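You operate a simulated robot arm through the tools that you are given. There is no shell and no other tool.

The job below is to be done with a simulated robot arm. You get a single attempt, and the scene is never put back.

JOB
Move the tester's bobbin to the light box and switch the light on.
Fine: stand it on the middle of the glass; shut the tester lid again and switch the tester off. Set down upright: bobbin. Where these are worked on the way, their far stop is far enough and under half their travel is too little: tester lid.
Where things are to end (x, y in the base frame): bobbin within 30 mm of [530, 480].

Only the result counts: the job must be done as asked and must still hold three seconds after the hand-in. Knocking over, shifting, dropping, spilling or breaking anything else fails it. A push-on lid holds only when it is set on centred and level and pressed home; a screw cap is set on level and turned clockwise until tight.

ROBOT AND FRAMES
A 6-joint arm with a two-finger parallel gripper, fixed in place. Base frame: the origin is on the floor under the middle of its stand, x ahead of it, y to its left, z up; the work surface is at about z = 800. Readings come in mm, rad, newtons and seconds.
With the tool pointing down near the work surface it reaches from about 320 to 820 mm from the base axis. Its first joint turns from -2.897 to 2.897 rad. Payload 3.43 kg.
The tool frame sits at the grasp point between the pads (the TCP): z along the fingers, y along the line on which they close. The tips reach 34 mm beyond it. Largest opening 128 mm; finger width 24, thickness 12; the body of the gripper, 48 by 130 mm, starts 96 mm behind the TCP.
Orientation is that of the tool frame in the base frame, as a unit quaternion [w, x, y, z]. With the fingers straight down and closing along the base's y, the tool's x points along the base's -x, its y along +y and its z along -z.

CONTROLS
- The arm moves only by the tool apply_moves. Its argument "rows" is text: rows parted by semicolons, each of 6 numbers parted by spaces: the shift along the tool's x, y, z in units of 300 mm (1.0 is 300 mm), then the turn, a rotation vector about the tool's x, y, z in units of 45 degrees (1.0 is 45 degrees). In form: tx ty tz wx wy wz; .... A call has 1 to 20 rows; each row is the pose to reach, as a shift and turn from the pose commanded when the call began, along the tool's axes at that moment. "fingers" is the gripper command, from -1 (shut) to 1 (fully open), values between in proportion, set as the call begins (left out, the last holds). A call with a number of a shift or a turn outside -1 to 1 is refused whole. A row lasts 0.2 s, in which the tool goes at most 50 mm and 0.15 rad; a call with a longer step from one row to the next is refused whole, and so is a gripper value outside its range. Where a pose cannot be reached the arm comes as near as it can. A force on the tool above 40 N (or 10 N above the force at the start of the call, whichever is more), or a blocked arm, ends the call early, and 0.2 s more pass. The fingers move at their own pace (about 45 mm/s each) and stop on an object; they squeeze with about 24 N. The grip force told is the motor's: it shows also when the fingers shut on nothing. Time passes only in rows, and 0.2 s behind the last, so rows that repeat a pose let the fingers close. It gives the time, the measured TCP pose, the force on the tool (base axes), the opening and the grip force at its end, in the units of the frame above (readings bear some noise), with the torque about the TCP (base axes, N m) and any sound that the robot's microphone picked up, and new pictures: "show" is both (left out), scene, wrist or none.
- Cameras (640 x 400 px; columns grow to the right, rows downward): "scene" is fixed at [218.7, 503.3, 1406.3]; the picture's right is [-0.55, -0.83, 0.00], its down [-0.62, 0.41, -0.66] and it looks along [0.55, -0.37, -0.75] (base axes); focal length 283 px, centre (320, 200). "wrist" rides on the gripper at [76, -11, -160] in the tool frame; the picture's right is [0.15, 0.99, 0.00], its down [-0.88, 0.13, -0.46] and it looks along [-0.45, 0.07, 0.89] (tool axes); focal length 234 px, centre (320, 200). There is no depth. A picture from a camera that has moved, and an enlarged one, comes with that camera's place and axes in the base frame and with its lens. The place of the scene camera against the robot may be out by one fixed shift of up to 25 mm in any direction.
- close_up(camera, box): a new picture of the part [left, top, right, bottom] of that camera's present view, enlarged. No time passes.
- job_done(): hands the job in; it is judged then, once.

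Nothing tells you positions but the pictures and the camera data. Unless the task says otherwise, let go and move clear before handing in.

The tools are called as name(argument=value, ...) on one line, values as JSON. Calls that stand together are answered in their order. apply_moves: Moves the arm, as the interface text tells. Its arguments: {"type":"object","properties":{"rows":{"type":"string"},"fingers":{"type":"number"},"show":{"type":"string","enum":["both","scene","wrist","none"]}},"required":["rows"]} The other tools are called the same way: close_up (camera, box) takes an enlarged picture of a part of a camera's view; job_done () hands the job in.

At the start:

```text
t: 0.0
ee_pos: [432.1, 166.5, 1178.3]
ee_rot: [0.0, 0.0, 1.0, 0.0]
ft_force: [0.3, -0.7, 0.1]
wrist_torque: [0.03, -0.02, -0.02]
gripper_width: 127.9
grasp_force: 0.1
```

scene: 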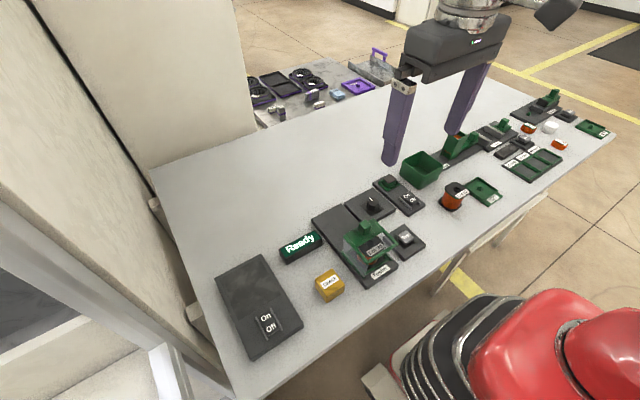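
wrist: 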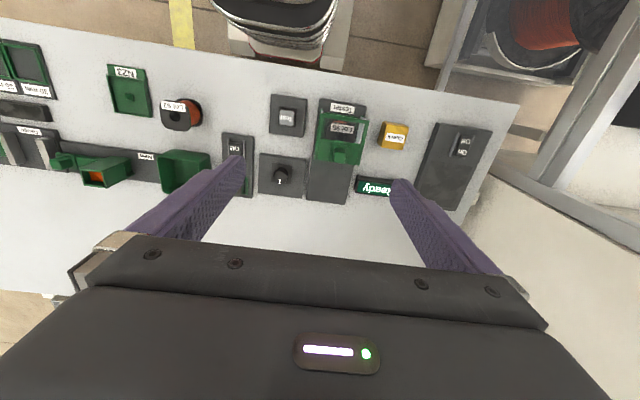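

I see a table with a tester (green lid, labelled "Tester"), a knob, some switches, a light box (dark plate with On/Off switch) and bobbins. I'll take enlarged views first to identify the parts.

close_up(camera="scene", box=[200, 160, 440, 370])

close_up(camera="wrist", box=[220, 80, 520, 220])

close_up(camera="wrist", box=[0, 30, 260, 200])

close_up(camera="scene", box=[370, 80, 620, 240])

```text
1.90 times, centred on (320, 265) of scene
camera zoom: at [218.7, 503.3, 1406.3], right [-0.55, -0.83, 0.0], down [-0.62, 0.41, -0.66], along [0.55, -0.37, -0.75], focal length 539 px, centre (320, 76)
```

zoom: 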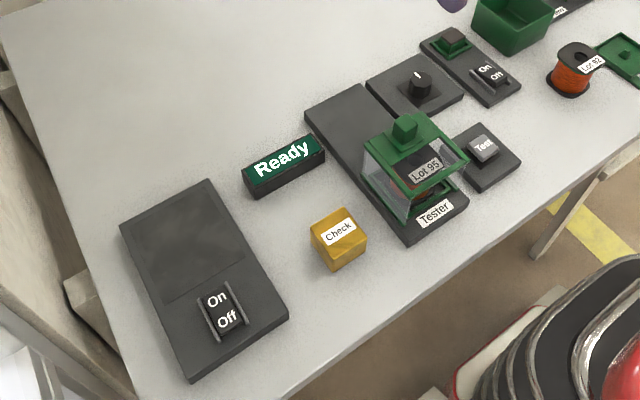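

```text
2.13 times, centred on (370, 150) of wrist
camera zoom: at [356.2, 156.5, 1338.3], right [-0.15, 0.99, 0.0], down [0.88, 0.13, 0.46], along [0.45, 0.07, -0.89], focal length 500 px, centre (213, 307)
```

zoom: 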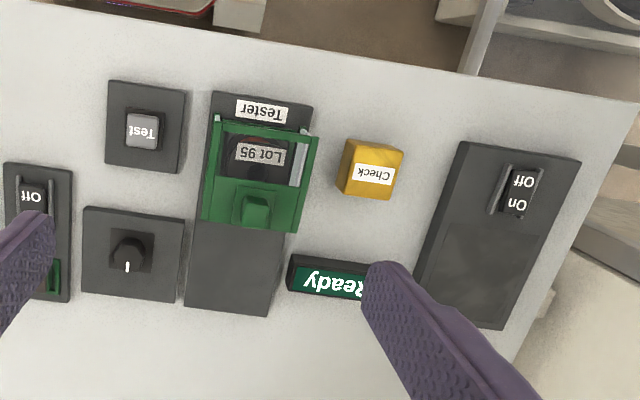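

```text
2.35 times, centred on (130, 115) of wrist
camera zoom: at [356.2, 156.5, 1338.3], right [-0.15, 0.99, 0.0], down [0.88, 0.13, 0.46], along [0.45, 0.07, -0.89], focal length 551 px, centre (767, 400)
```

zoom: 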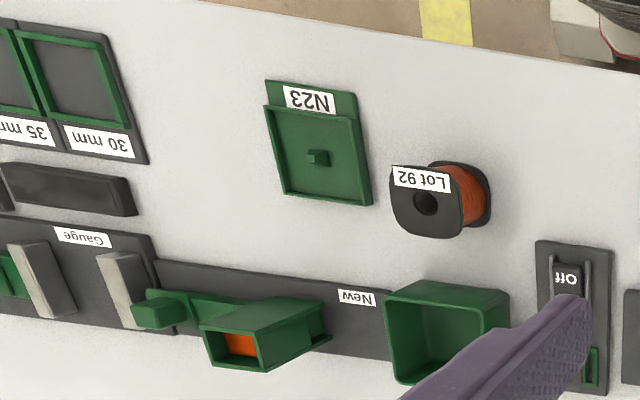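

```text
2.50 times, centred on (495, 160) of scene
camera zoom: at [218.7, 503.3, 1406.3], right [-0.55, -0.83, 0.0], down [-0.62, 0.41, -0.66], along [0.55, -0.37, -0.75], focal length 708 px, centre (-118, 300)
```

zoom: 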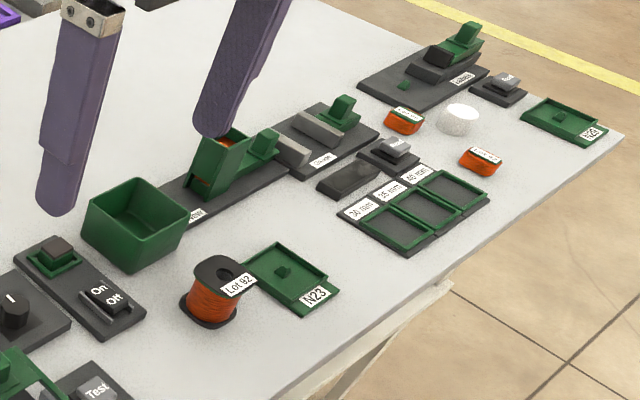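

I'm identifying the tester's controls: the knob, the test button, the rocker with a lamp, and the lid. I'll zoom in more on each.

close_up(camera="scene", box=[330, 170, 430, 235])

close_up(camera="scene", box=[320, 210, 430, 285])

close_up(camera="wrist", box=[210, 80, 310, 210])

close_up(camera="wrist", box=[300, 80, 420, 210])

close_up(camera="scene", box=[210, 220, 350, 370])

```text
6.15 times, centred on (380, 202) of scene
camera zoom: at [218.7, 503.3, 1406.3], right [-0.55, -0.83, 0.0], down [-0.62, 0.41, -0.66], along [0.55, -0.37, -0.75], focal length 1743 px, centre (-49, 185)
```

zoom: 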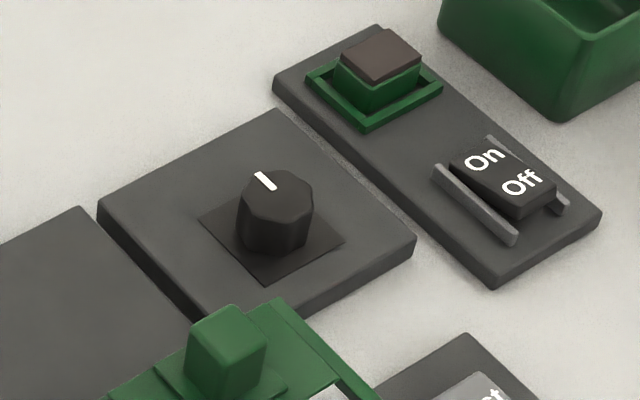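

```text
5.33 times, centred on (375, 248) of scene
camera zoom: at [218.7, 503.3, 1406.3], right [-0.55, -0.83, 0.0], down [-0.62, 0.41, -0.66], along [0.55, -0.37, -0.75], focal length 1510 px, centre (27, -53)
```

zoom: 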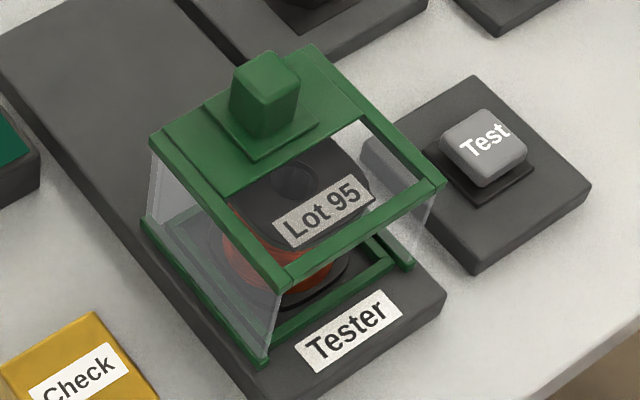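

```text
3.08 times, centred on (260, 145) of wrist
camera zoom: at [356.2, 156.5, 1338.3], right [-0.15, 0.99, 0.0], down [0.88, 0.13, 0.46], along [0.45, 0.07, -0.89], focal length 720 px, centre (505, 369)
```

zoom: 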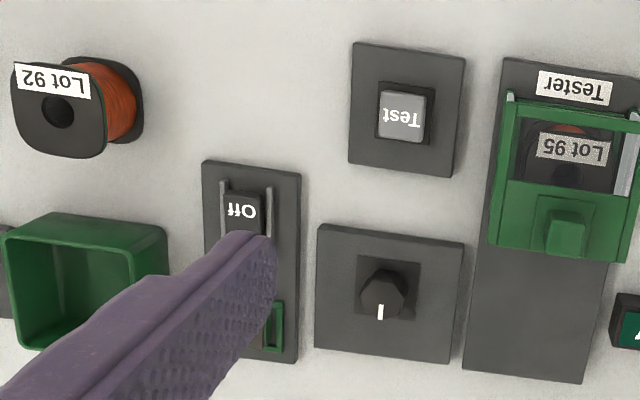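

```text
3.08 times, centred on (360, 145) of wrist
camera zoom: at [356.2, 156.5, 1338.3], right [-0.15, 0.99, 0.0], down [0.88, 0.13, 0.46], along [0.45, 0.07, -0.89], focal length 720 px, centre (197, 369)
```

zoom: 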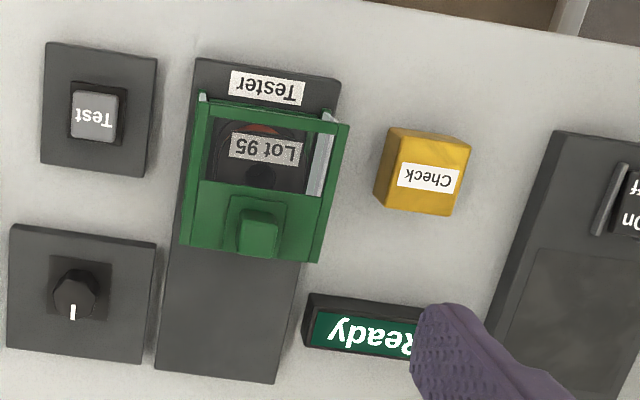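

```text
2.67 times, centred on (280, 295) of scene
camera zoom: at [218.7, 503.3, 1406.3], right [-0.55, -0.83, 0.0], down [-0.62, 0.41, -0.66], along [0.55, -0.37, -0.75], focal length 755 px, centre (427, -53)
```

zoom: 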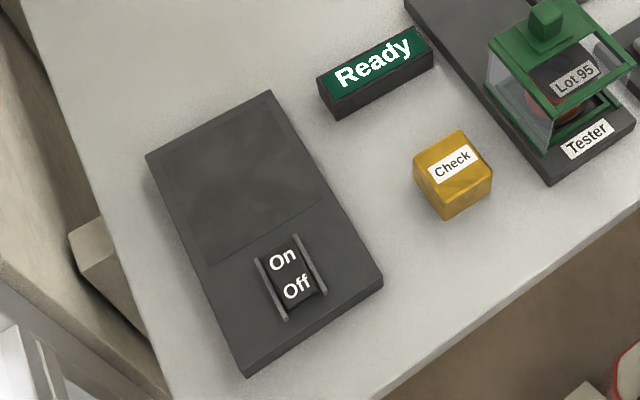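

The tester lid with its handle looks to be at about (483, 217), and the tester plate spans x 390–626, y 162–262. I'll lower the arm to get a closer wrist view of the tester.

apply_moves(rows="0.024 0.021 0.125 0 0 0; 0.048 0.042 0.25 0 0 0; 0.072 0.063 0.375 0 0 0; 0.096 0.084 0.5 0 0 0; 0.12 0.105 0.6 0 0 0; 0.12 0.105 0.6 0 0 0", show="both")

```text
t: 1.4
ee_pos: [395.7, 199.9, 999.6]
ee_rot: [0.0, 0.0, 1.0, 0.001]
ft_force: [0.7, 0.2, 0.7]
wrist_torque: [0.02, 0.0, 0.0]
gripper_width: 127.9
grasp_force: 0.0
camera wrist: at [319.5, 189.0, 1158.2], right [-0.15, 0.99, 0.0], down [0.88, 0.13, 0.46], along [0.45, 0.07, -0.89], focal length 234 px, centre (320, 200)
```

scene: 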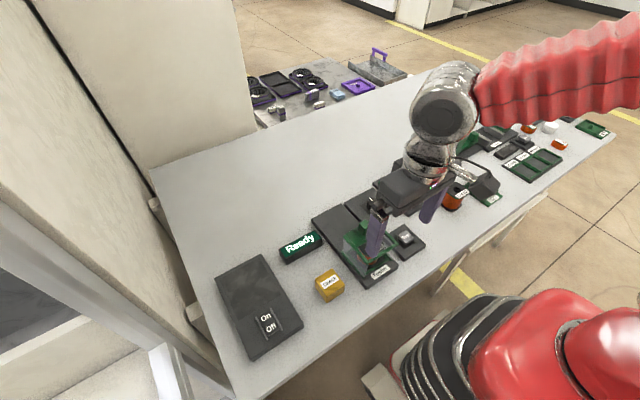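
wrist: 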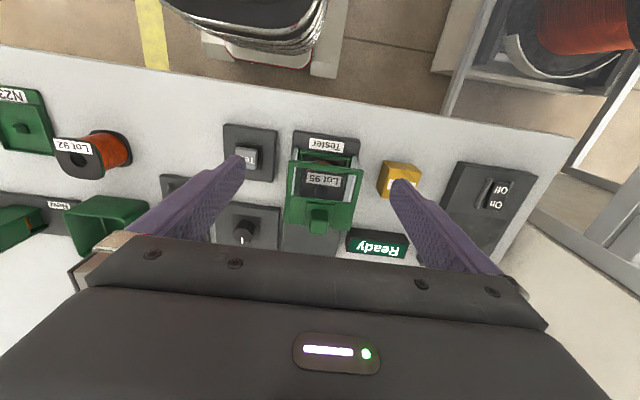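

close_up(camera="wrist", box=[200, 110, 440, 260])

close_up(camera="wrist", box=[270, 120, 380, 240])

close_up(camera="wrist", box=[430, 140, 550, 260])

close_up(camera="wrist", box=[150, 110, 300, 250])

```text
2.67 times, centred on (320, 185) of wrist
camera zoom: at [319.5, 189.0, 1158.2], right [-0.15, 0.99, 0.0], down [0.88, 0.13, 0.46], along [0.45, 0.07, -0.89], focal length 624 px, centre (320, 240)
```

zoom: 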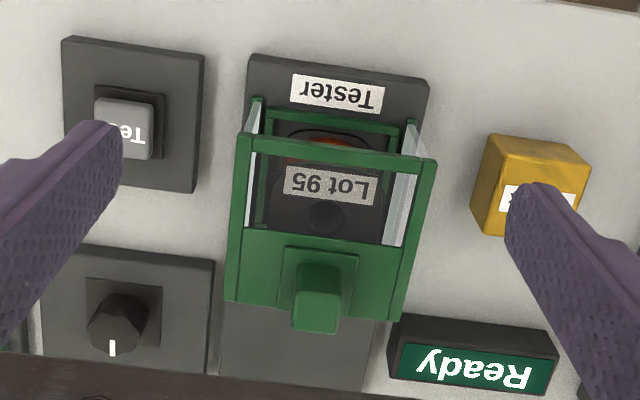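

```text
3.33 times, centred on (325, 180) of wrist
camera zoom: at [319.5, 189.0, 1158.2], right [-0.15, 0.99, 0.0], down [0.88, 0.13, 0.46], along [0.45, 0.07, -0.89], focal length 781 px, centre (303, 267)
```

zoom: 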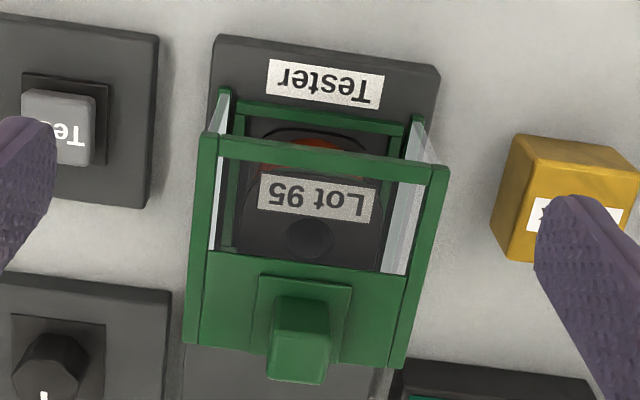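

```text
3.33 times, centred on (490, 200) of wrist
camera zoom: at [319.5, 189.0, 1158.2], right [-0.15, 0.99, 0.0], down [0.88, 0.13, 0.46], along [0.45, 0.07, -0.89], focal length 781 px, centre (-247, 200)
```

zoom: 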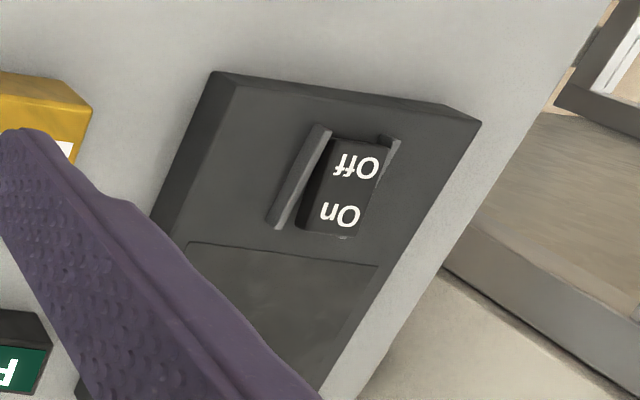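

```text
2.86 times, centred on (225, 180) of wrist
camera zoom: at [319.5, 189.0, 1158.2], right [-0.15, 0.99, 0.0], down [0.88, 0.13, 0.46], along [0.45, 0.07, -0.89], focal length 669 px, centre (591, 257)
```

zoom: 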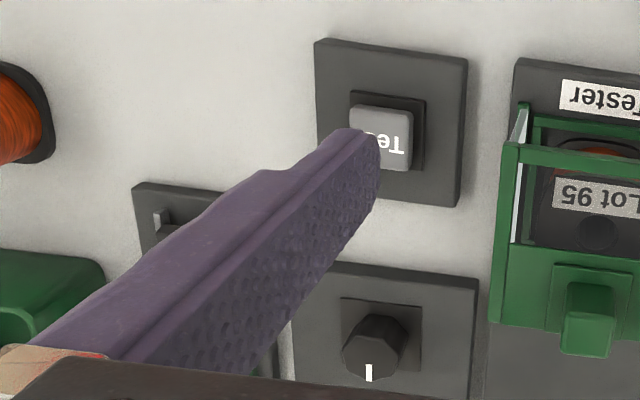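

The lid top measures about x 406–494, y 167–255 at z≈893, with its handle at (477, 212) and the handle top at z≈920. Next I'll look at the rocker plate and the knob to find out which one is the tester's power switch.

apply_moves(rows="-0.056 -0.145 0 0 0 0; -0.112 -0.29 0 0 0 0; -0.168 -0.435 0 0 0 0; -0.224 -0.58 0 0 0 0; -0.281 -0.723 0 0 0 0; -0.281 -0.723 0 0 0 0", show="both")

```text
t: 2.8
ee_pos: [480.4, -18.6, 998.9]
ee_rot: [-0.001, 0.0, 1.0, 0.0]
ft_force: [0.4, -0.2, 1.0]
wrist_torque: [0.03, 0.03, 0.02]
gripper_width: 127.9
grasp_force: 0.1
camera wrist: at [404.2, -29.4, 1158.8], right [-0.15, 0.99, 0.0], down [0.88, 0.13, 0.46], along [0.45, 0.07, -0.89], focal length 234 px, centre (320, 200)
```

scene: 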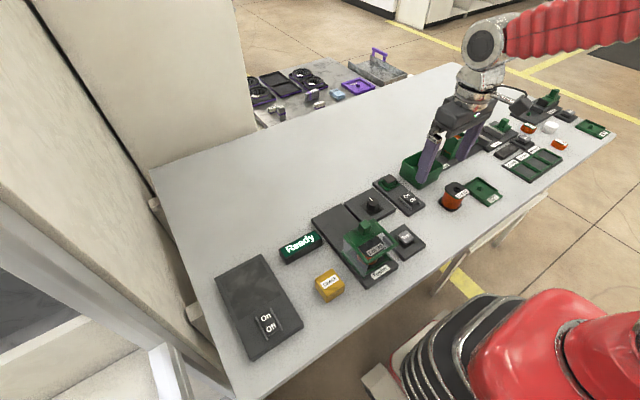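
wrist: 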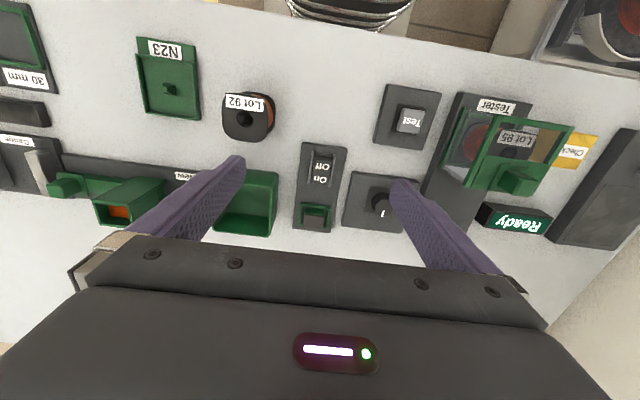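

close_up(camera="wrist", box=[280, 130, 360, 240])

close_up(camera="wrist", box=[340, 70, 580, 240])

close_up(camera="scene", box=[365, 165, 435, 220])

close_up(camera="scene", box=[240, 300, 300, 350])

```text
3.64 times, centred on (320, 185) of wrist
camera zoom: at [404.2, -29.4, 1158.8], right [-0.15, 0.99, 0.0], down [0.88, 0.13, 0.46], along [0.45, 0.07, -0.89], focal length 852 px, centre (320, 254)
```

zoom: 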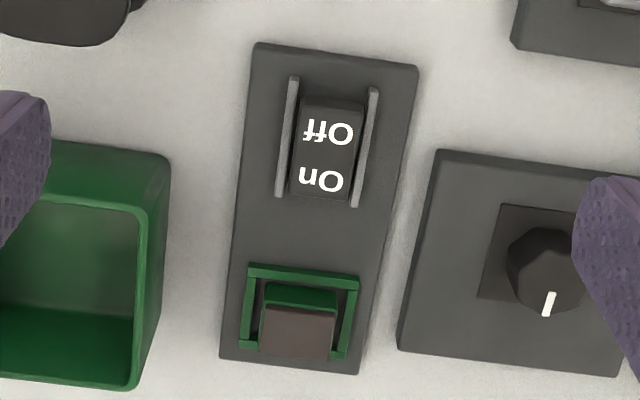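

```text
2.35 times, centred on (460, 155) of wrist
camera zoom: at [404.2, -29.4, 1158.8], right [-0.15, 0.99, 0.0], down [0.88, 0.13, 0.46], along [0.45, 0.07, -0.89], focal length 551 px, centre (-9, 306)
```

zoom: 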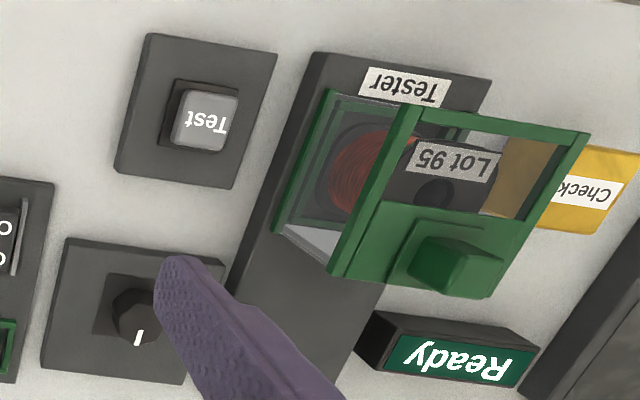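

```text
7.27 times, centred on (400, 192) of scene
camera zoom: at [218.7, 503.3, 1406.3], right [-0.55, -0.83, 0.0], down [-0.62, 0.41, -0.66], along [0.55, -0.37, -0.75], focal length 2059 px, centre (-262, 254)
```

zoom: 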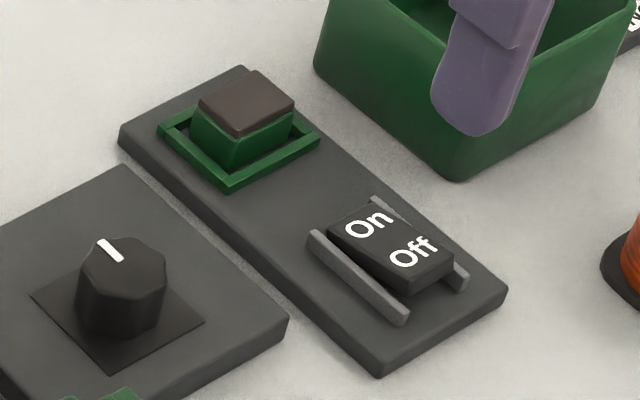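

```text
8.00 times, centred on (270, 325) of scene
camera zoom: at [218.7, 503.3, 1406.3], right [-0.55, -0.83, 0.0], down [-0.62, 0.41, -0.66], along [0.55, -0.37, -0.75], focal length 2265 px, centre (720, -800)
```

zoom: 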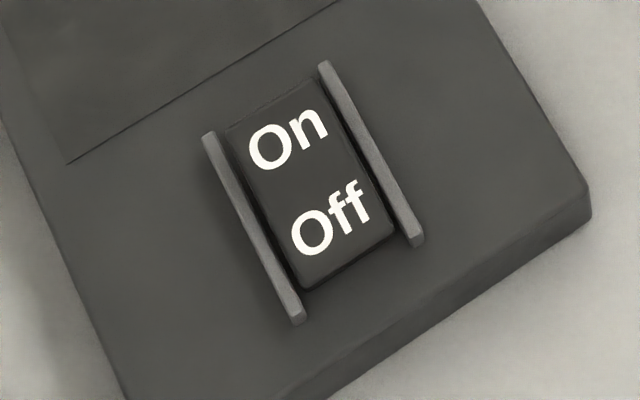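

The rocker at about (522, -8) is tilted to On, with its Off end raised, and the light box rocker is at Off. I'll check the other stations to see what that rocker with the small green and brown block belongs to.

close_up(camera="scene", box=[480, 80, 620, 190])

close_up(camera="wrist", box=[0, 120, 130, 230])

close_up(camera="scene", box=[240, 40, 420, 130])

close_up(camera="wrist", box=[290, 190, 345, 235])

```text
3.64 times, centred on (550, 135) of scene
camera zoom: at [218.7, 503.3, 1406.3], right [-0.55, -0.83, 0.0], down [-0.62, 0.41, -0.66], along [0.55, -0.37, -0.75], focal length 1030 px, centre (-516, 436)
```

zoom: 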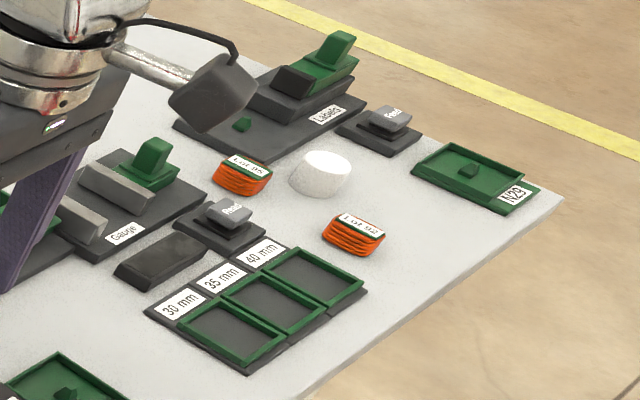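

```text
3.64 times, centred on (65, 175) of wrist
camera zoom: at [404.2, -29.4, 1158.8], right [-0.15, 0.99, 0.0], down [0.88, 0.13, 0.46], along [0.45, 0.07, -0.89], focal length 852 px, centre (1247, 291)
```

zoom: 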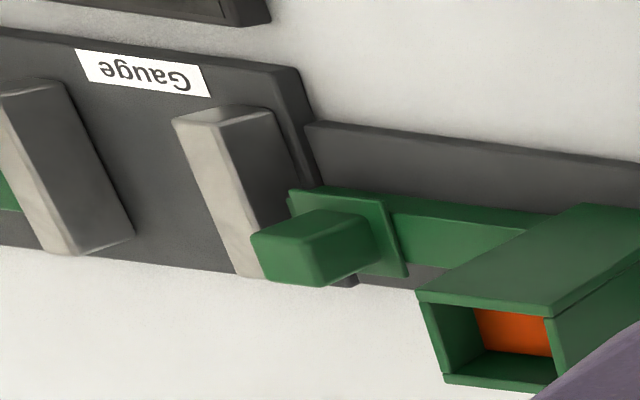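

```text
3.56 times, centred on (330, 85) of scene
camera zoom: at [218.7, 503.3, 1406.3], right [-0.55, -0.83, 0.0], down [-0.62, 0.41, -0.66], along [0.55, -0.37, -0.75], focal length 1007 px, centre (284, 609)
```

zoom: 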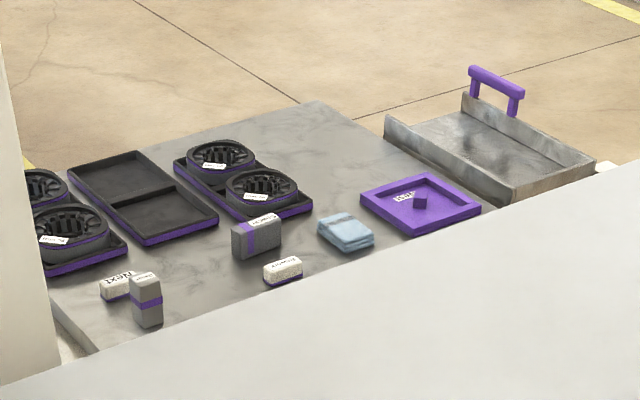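

```text
8.89 times, centred on (318, 212) of wrist
camera zoom: at [404.2, -29.4, 1158.8], right [-0.15, 0.99, 0.0], down [0.88, 0.13, 0.46], along [0.45, 0.07, -0.89], focal length 2082 px, centre (342, 89)
```

zoom: 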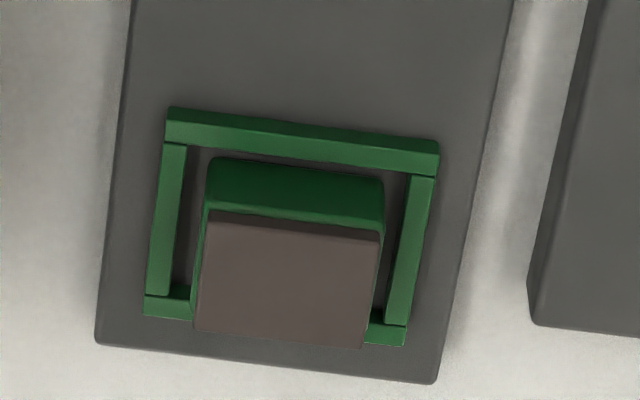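

The rocker unit at (522, -8) looks like the tester's power switch, but I'll confirm that later from its effect on the Ready sign. Now I'm moving above the lid handle with the fingers part-closed.

apply_moves(rows="0.002 0.154 0 0 0 0; 0.004 0.308 0 0 0 0; 0.006 0.461 0 0 0 0; 0.008 0.615 0 0 0 0; 0.01 0.769 0 0 0 0; 0.01 0.769 0 0 0 0; 0.01 0.769 0 0 0 0", fingers=-0.06, show="both")

```text
t: 4.4
ee_pos: [475.8, 213.6, 998.4]
ee_rot: [0.0, 0.0, 1.0, 0.0]
ft_force: [0.5, 0.3, -0.3]
wrist_torque: [0.01, -0.01, -0.02]
gripper_width: 60.3
grasp_force: 0.0
camera wrist: at [400.0, 202.1, 1158.7], right [-0.15, 0.99, 0.0], down [0.88, 0.13, 0.46], along [0.45, 0.07, -0.89], focal length 234 px, centre (320, 200)
```

scene: 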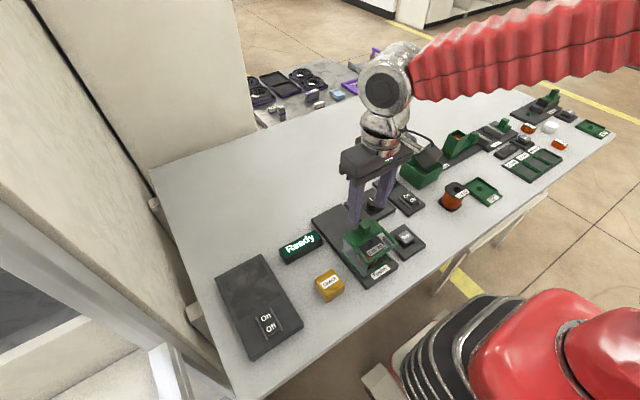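
wrist: 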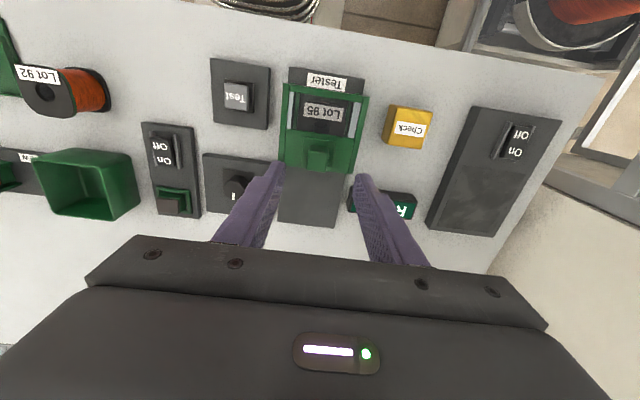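

close_up(camera="wrist", box=[260, 60, 400, 200])

close_up(camera="scene", box=[310, 160, 430, 290])

```text
2.86 times, centred on (330, 130) of wrist
camera zoom: at [400.0, 202.1, 1158.7], right [-0.15, 0.99, 0.0], down [0.88, 0.13, 0.46], along [0.45, 0.07, -0.89], focal length 669 px, centre (291, 400)
```

zoom: 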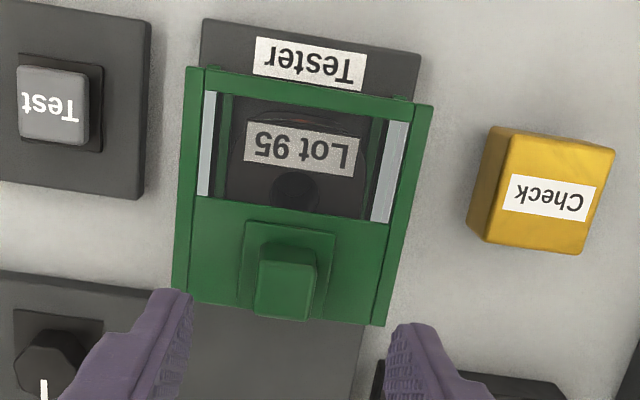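

```text
3.08 times, centred on (370, 225) of scene
camera zoom: at [218.7, 503.3, 1406.3], right [-0.55, -0.83, 0.0], down [-0.62, 0.41, -0.66], along [0.55, -0.37, -0.75], focal length 871 px, centre (166, 123)
```

zoom: 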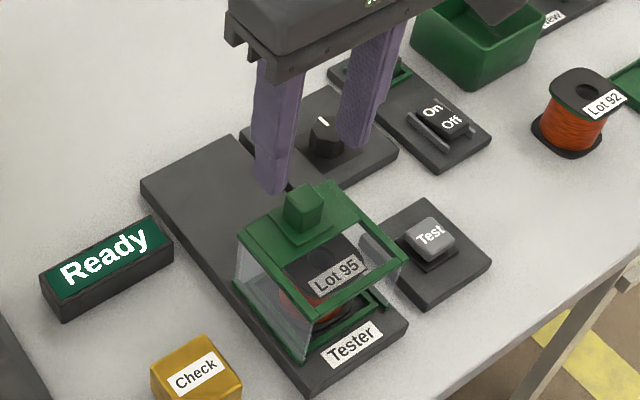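

The handle is at about (474.5, 212.5) with its top at z≈922. I'll descend around it, staying above the lid's top plate.

apply_moves(rows="0.004 -0.002 0.08 0 0 0; 0.004 -0.002 0.15 0 0 0; 0.004 -0.002 0.18 0 0 0; 0.004 -0.002 0.208 0 0 0; 0.004 -0.002 0.208 0 0 0", show="both")

```text
t: 5.6
ee_pos: [475.6, 211.6, 936.6]
ee_rot: [0.001, -0.001, 1.0, 0.0]
ft_force: [0.0, 0.1, -0.5]
wrist_torque: [-0.04, 0.02, -0.01]
gripper_width: 60.5
grasp_force: 0.0
camera wrist: at [400.0, 201.0, 1096.2], right [-0.15, 0.99, 0.0], down [0.88, 0.13, 0.46], along [0.45, 0.07, -0.89], focal length 234 px, centre (320, 200)
```

scene: 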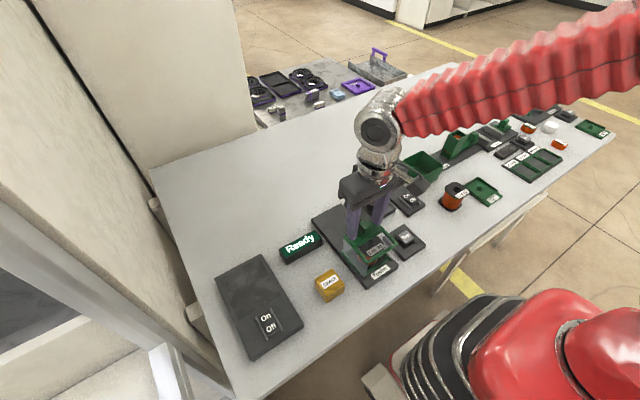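
wrist: 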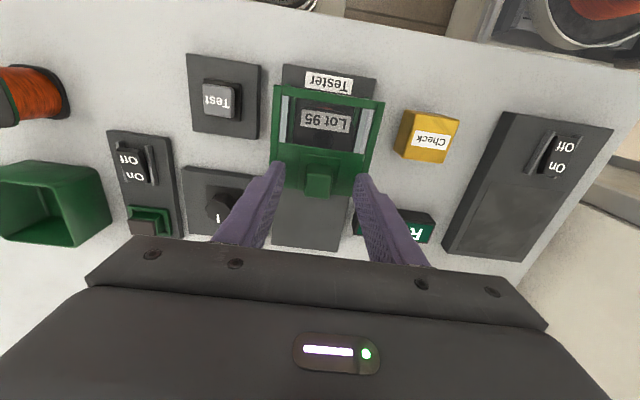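

close_up(camera="wrist", box=[240, 130, 420, 250])

close_up(camera="scene", box=[330, 190, 420, 280])

```text
3.33 times, centred on (330, 190) of wrist
camera zoom: at [400.0, 201.0, 1096.2], right [-0.15, 0.99, 0.0], down [0.88, 0.13, 0.46], along [0.45, 0.07, -0.89], focal length 781 px, centre (287, 233)
```

zoom: 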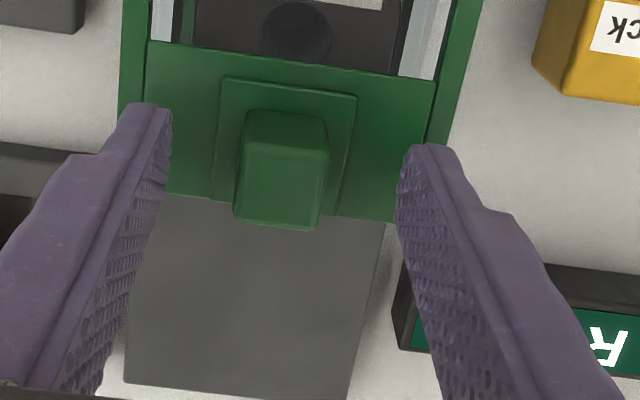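

```text
4.44 times, centred on (375, 235) of scene
camera zoom: at [218.7, 503.3, 1406.3], right [-0.55, -0.83, 0.0], down [-0.62, 0.41, -0.66], along [0.55, -0.37, -0.75], focal length 1258 px, centre (76, 44)
```

zoom: 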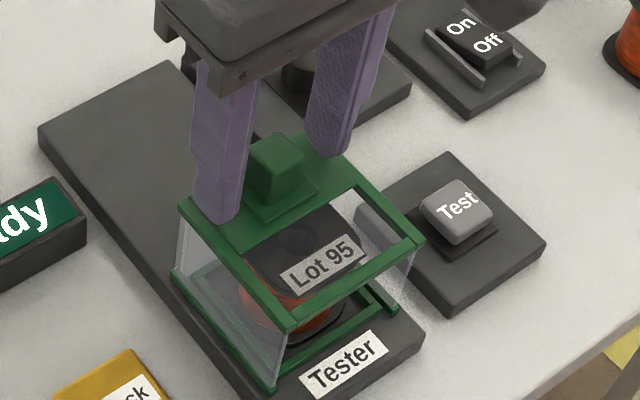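

The handle is centred between the fingers. I'm closing on it now.

apply_moves(rows="0 0 0 0 0 0; 0 0 0 0 0 0; 0 0 0 0 0 0; 0 0 0 0 0 0; 0 0 0 0 0 0", fingers=-1, show="both")

```text
t: 6.8
ee_pos: [475.6, 209.8, 936.8]
ee_rot: [0.0, 0.001, 1.0, -0.001]
ft_force: [1.7, -24.4, 2.8]
wrist_torque: [-0.57, -0.04, 0.01]
gripper_width: 22.0
grasp_force: 45.1
camera wrist: at [400.1, 199.8, 1096.3], right [-0.15, 0.99, 0.0], down [0.88, 0.13, 0.45], along [0.45, 0.07, -0.89], focal length 234 px, centre (320, 200)
```

scene: 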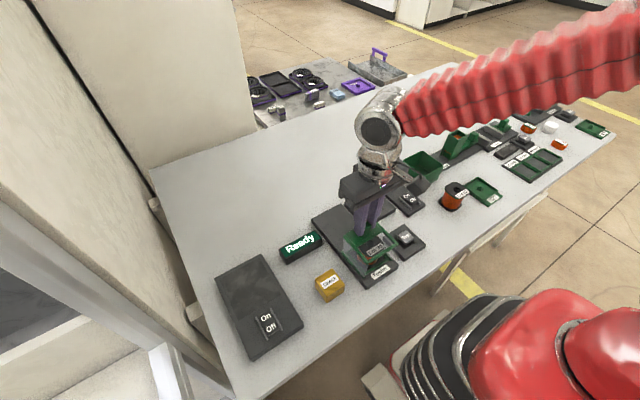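
wrist: 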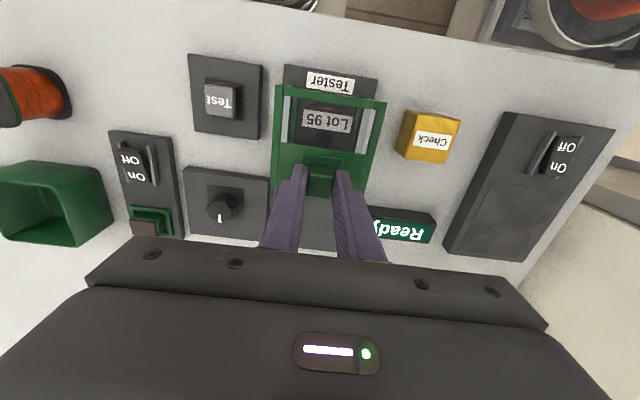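

The handle is gripped (22 mm wide), with a side load of about 24 N showing my centring is roughly 2–3 mm off in y. I'll relieve that first and then try a small slide in +x.

apply_moves(rows="0 -0.005 0 0 0 0; 0 -0.009 0 0 0 0; 0 -0.009 0 0 0 0", show="none")

```text
t: 7.6
ee_pos: [476.3, 209.6, 937.5]
ee_rot: [0.0, 0.0, 1.0, 0.001]
ft_force: [0.2, 3.0, -2.0]
wrist_torque: [-0.04, 0.91, 0.03]
gripper_width: 21.9
grasp_force: 45.2
```

apply_moves(rows="-0.017 0 0 0 0 0; -0.033 0 0 0 0 0; -0.05 0 0 0 0 0; -0.067 0 0 0 0 0; -0.067 0 0 0 0 0", show="both")

```text
t: 8.8
ee_pos: [495.5, 210.2, 937.2]
ee_rot: [0.0, 0.0, 1.0, 0.001]
ft_force: [-1.4, 17.2, -15.0]
wrist_torque: [0.42, -0.73, -0.09]
gripper_width: 21.9
grasp_force: 45.4
camera wrist: at [420.5, 199.4, 1096.3], right [-0.15, 0.99, 0.0], down [0.88, 0.13, 0.46], along [0.45, 0.07, -0.89], focal length 234 px, centre (320, 200)
```

scene: 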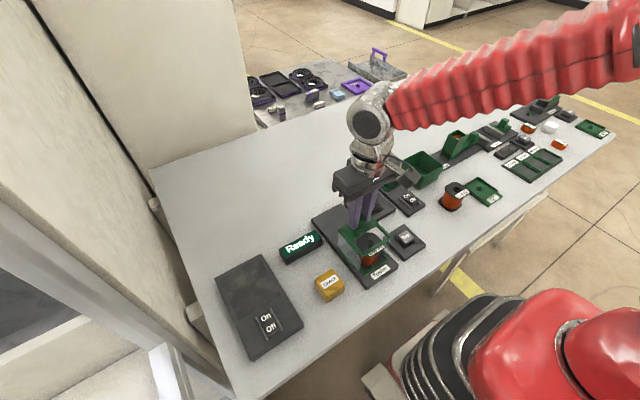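
wrist: 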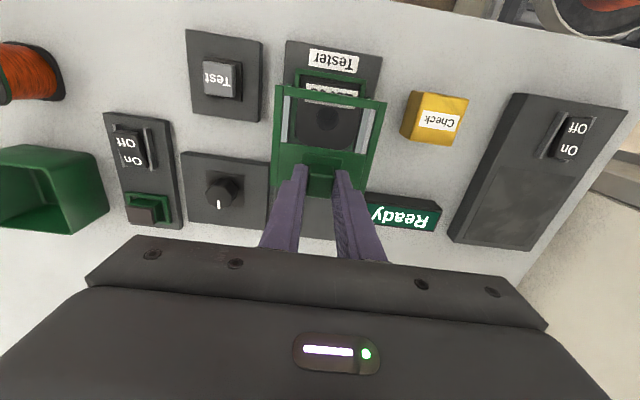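

The lid slides along +x. I'll trim the side loads slightly and keep sliding toward the far stop.

apply_moves(rows="0 0.005 0.004 0 0 0; -0.04 0.005 0.004 0 0 0; -0.08 0.005 0.004 0 0 0; -0.12 0.005 0.004 0 0 0; -0.16 0.005 0.004 0 0 0; -0.2 0.005 0.004 0 0 0; -0.24 0.005 0.004 0 0 0; -0.24 0.005 0.004 0 0 0", show="scene")

```text
t: 10.6
ee_pos: [569.6, 210.6, 937.4]
ee_rot: [0.001, 0.0, 1.0, 0.0]
ft_force: [1.3, -13.2, 26.8]
wrist_torque: [-0.45, -0.16, 0.07]
gripper_width: 21.6
grasp_force: 44.8
```

scene: 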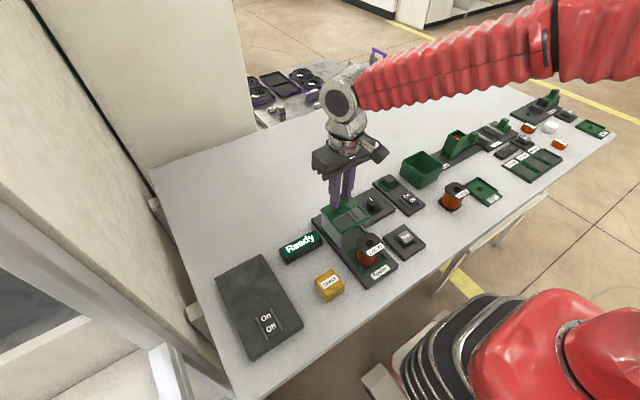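

The bobbin is now uncovered with about 93 mm of lid travel. I'll relieve the down-force and move on gently to the stop.

apply_moves(rows="0 -0.003 -0.006 0 0 0; -0.01 -0.003 -0.006 0 0 0; -0.02 -0.003 -0.006 0 0 0; -0.03 -0.003 -0.006 0 0 0; -0.04 -0.003 -0.006 0 0 0; -0.05 -0.003 -0.006 0 0 0; -0.06 -0.003 -0.006 0 0 0; -0.07 -0.003 -0.006 0 0 0; -0.08 -0.003 -0.006 0 0 0", show="both")

```text
t: 12.6
ee_pos: [590.3, 209.7, 936.8]
ee_rot: [-0.001, 0.0, 1.0, 0.0]
ft_force: [-13.8, 0.4, -10.8]
wrist_torque: [0.04, -0.9, -0.08]
gripper_width: 21.8
grasp_force: 44.5
camera wrist: at [515.7, 199.6, 1096.4], right [-0.15, 0.99, 0.0], down [0.88, 0.13, 0.45], along [0.45, 0.07, -0.89], focal length 234 px, centre (320, 200)
```

scene: 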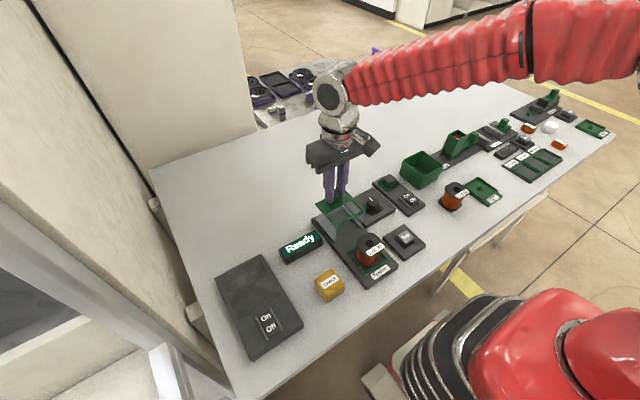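
wrist: 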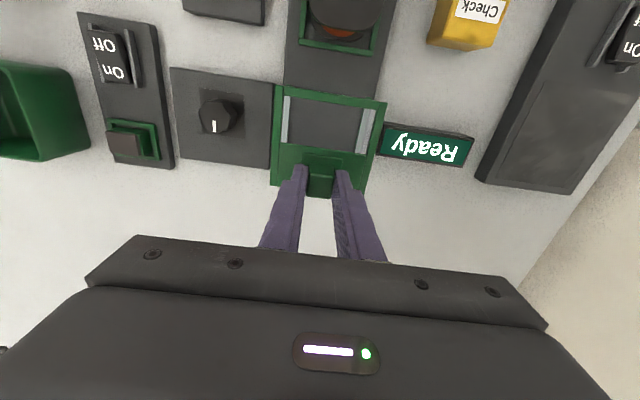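

The lid appears to be at its far stop, with about 114 mm of travel. I'll relieve the push, open the fingers and rise clear.

apply_moves(rows="0.008 0 0.003 0 0 0; 0.008 0 0.003 0 0 0", show="none")

apply_moves(rows="0 0 0 0 0 0; 0 0 0 0 0 0; 0 0 0 0 0 0; 0 0 -0.05 0 0 0; 0 0 -0.15 0 0 0; 0 0 -0.25 0 0 0", fingers=-0.06, show="both")

```text
t: 13.2
ee_pos: [591.9, 210.4, 936.9]
ee_rot: [0.0, -0.001, 1.0, 0.0]
ft_force: [2.2, 2.9, -8.9]
wrist_torque: [0.16, 0.25, -0.13]
gripper_width: 22.0
grasp_force: 45.0
```

```text
t: 14.6
ee_pos: [590.3, 209.7, 1012.1]
ee_rot: [-0.001, 0.0, 1.0, -0.001]
ft_force: [0.2, -0.1, 0.6]
wrist_torque: [-0.01, 0.03, 0.0]
gripper_width: 60.3
grasp_force: 0.0
camera wrist: at [514.2, 199.3, 1171.5], right [-0.15, 0.99, 0.0], down [0.88, 0.13, 0.45], along [0.45, 0.07, -0.89], focal length 234 px, centre (320, 200)
```

scene: 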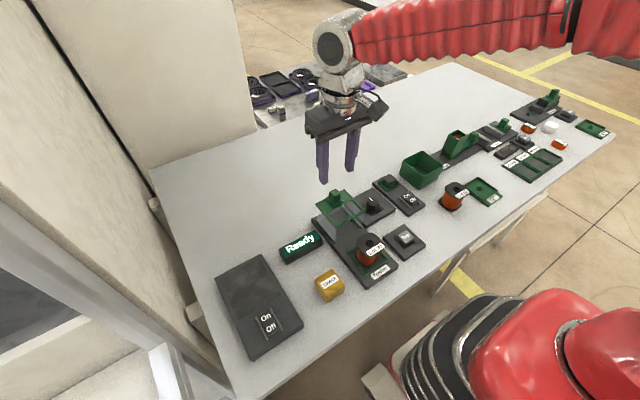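
wrist: 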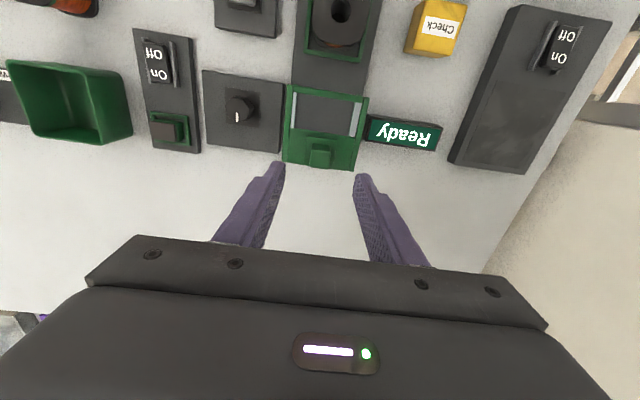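

The lid stayed open. I'm moving back over the bobbin with the fingers open to measure it.

apply_moves(rows="0.15 0 0 0 0 0; 0.3 0 0 0 0 0; 0.45 0 0 0 0 0; 0.55 0 0 0 0 0; 0.55 0 0 0 0 0", fingers=0.4, show="both")

close_up(camera="wrist", box=[240, 80, 420, 230])

close_up(camera="scene", box=[320, 210, 420, 290])

```text
t: 15.8
ee_pos: [423.9, 209.5, 1011.3]
ee_rot: [0.001, 0.0, 1.0, 0.001]
ft_force: [-0.5, -0.1, -0.5]
wrist_torque: [0.04, -0.02, 0.0]
gripper_width: 89.7
grasp_force: 0.0
camera wrist: at [348.5, 198.9, 1171.8], right [-0.15, 0.99, 0.0], down [0.88, 0.13, 0.46], along [0.45, 0.07, -0.89], focal length 234 px, centre (320, 200)
```

scene: 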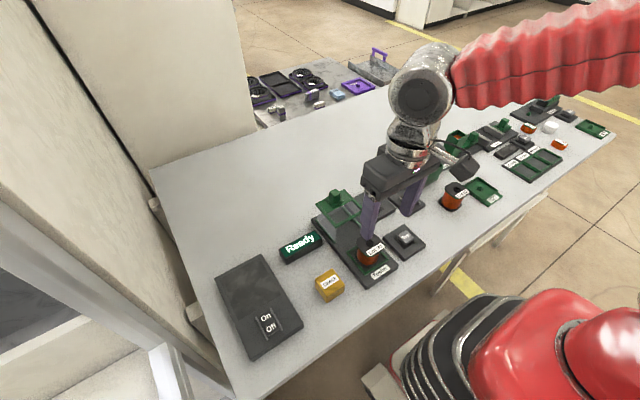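
wrist: 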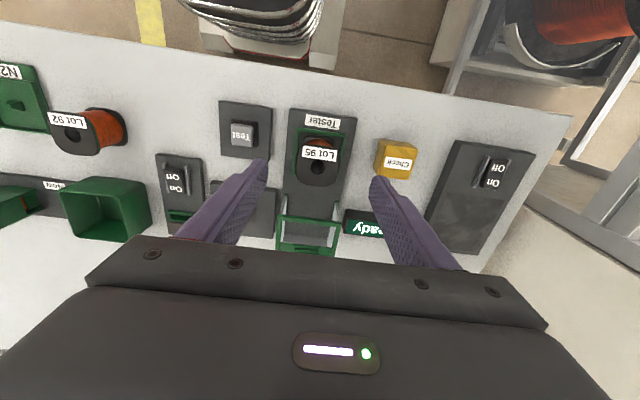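

```text
2.67 times, centred on (330, 155) of wrist
camera zoom: at [348.5, 198.9, 1171.8], right [-0.15, 0.99, 0.0], down [0.88, 0.13, 0.46], along [0.45, 0.07, -0.89], focal length 624 px, centre (293, 320)
```

zoom: 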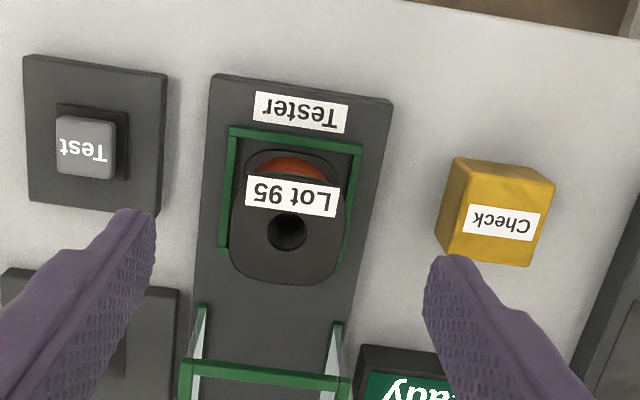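

```text
5.00 times, centred on (370, 250) of scene
camera zoom: at [218.7, 503.3, 1406.3], right [-0.55, -0.83, 0.0], down [-0.62, 0.41, -0.66], along [0.55, -0.37, -0.75], focal length 1416 px, centre (70, -50)
```

zoom: 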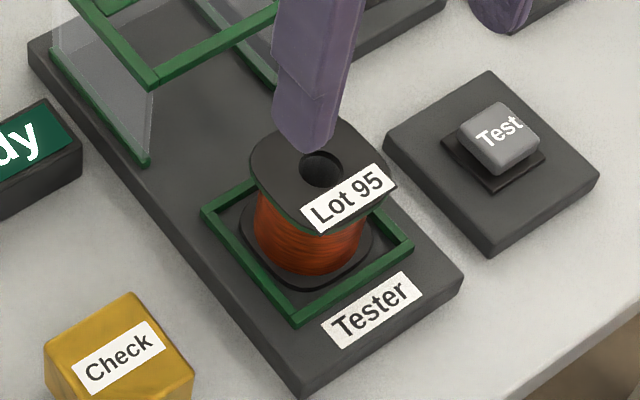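

The bobbin sits in the nest at about (451, 211), with its top near z≈870 and a flange about 58 mm wide. I'm moving above it, then partway down for a check.

apply_moves(rows="-0.045 0.002 0 0 0 0; -0.09 0.002 0.05 0 0 0; -0.09 0.002 0.15 0 0 0; -0.09 0.002 0.25 0 0 0; -0.09 0.002 0.35 0 0 0; -0.09 0.002 0.35 0 0 0", show="both")

close_up(camera="wrist", box=[220, 60, 420, 230])

close_up(camera="scene", box=[320, 200, 420, 290])

```text
t: 17.2
ee_pos: [452.4, 209.6, 906.3]
ee_rot: [0.0, 0.0, 1.0, -0.001]
ft_force: [-0.2, -0.7, 0.2]
wrist_torque: [0.0, 0.03, 0.02]
gripper_width: 90.0
grasp_force: 0.1
camera wrist: at [376.2, 199.1, 1065.7], right [-0.15, 0.99, 0.0], down [0.88, 0.13, 0.46], along [0.45, 0.07, -0.89], focal length 234 px, centre (320, 200)
```

scene: 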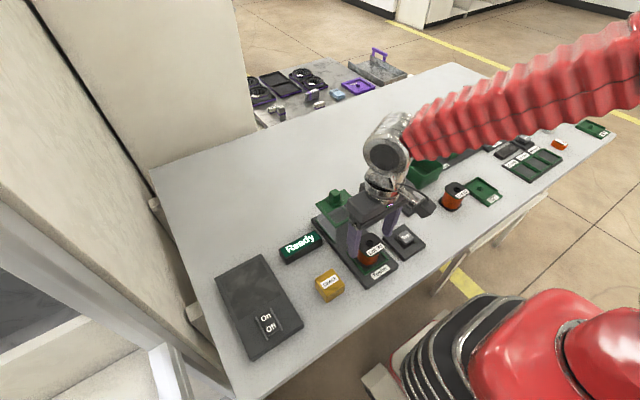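
wrist: 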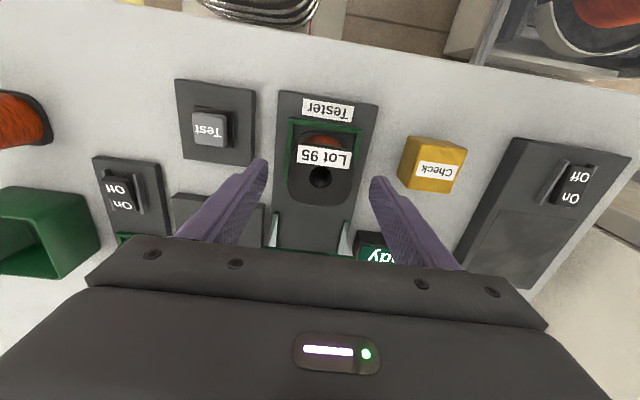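

```text
2.35 times, centred on (320, 145) of wrist
camera zoom: at [376.2, 199.1, 1065.7], right [-0.15, 0.99, 0.0], down [0.88, 0.13, 0.46], along [0.45, 0.07, -0.89], focal length 551 px, centre (320, 329)
```

zoom: 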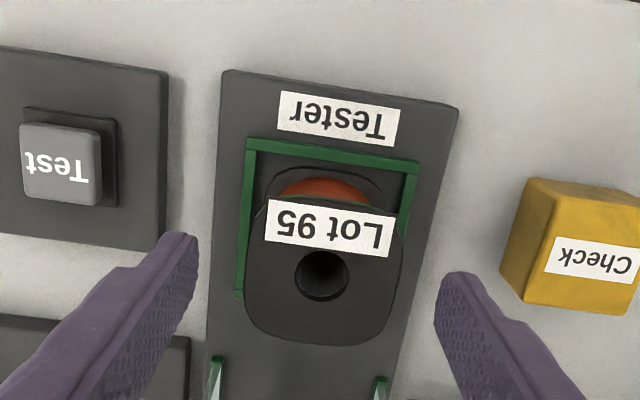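

```text
4.44 times, centred on (370, 245) of scene
camera zoom: at [218.7, 503.3, 1406.3], right [-0.55, -0.83, 0.0], down [-0.62, 0.41, -0.66], along [0.55, -0.37, -0.75], focal length 1258 px, centre (98, 0)
```

zoom: 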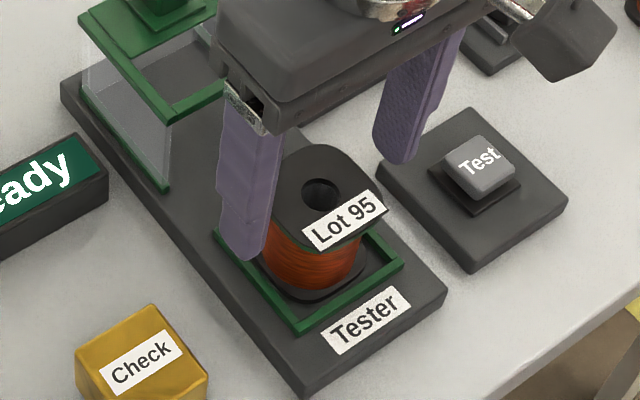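

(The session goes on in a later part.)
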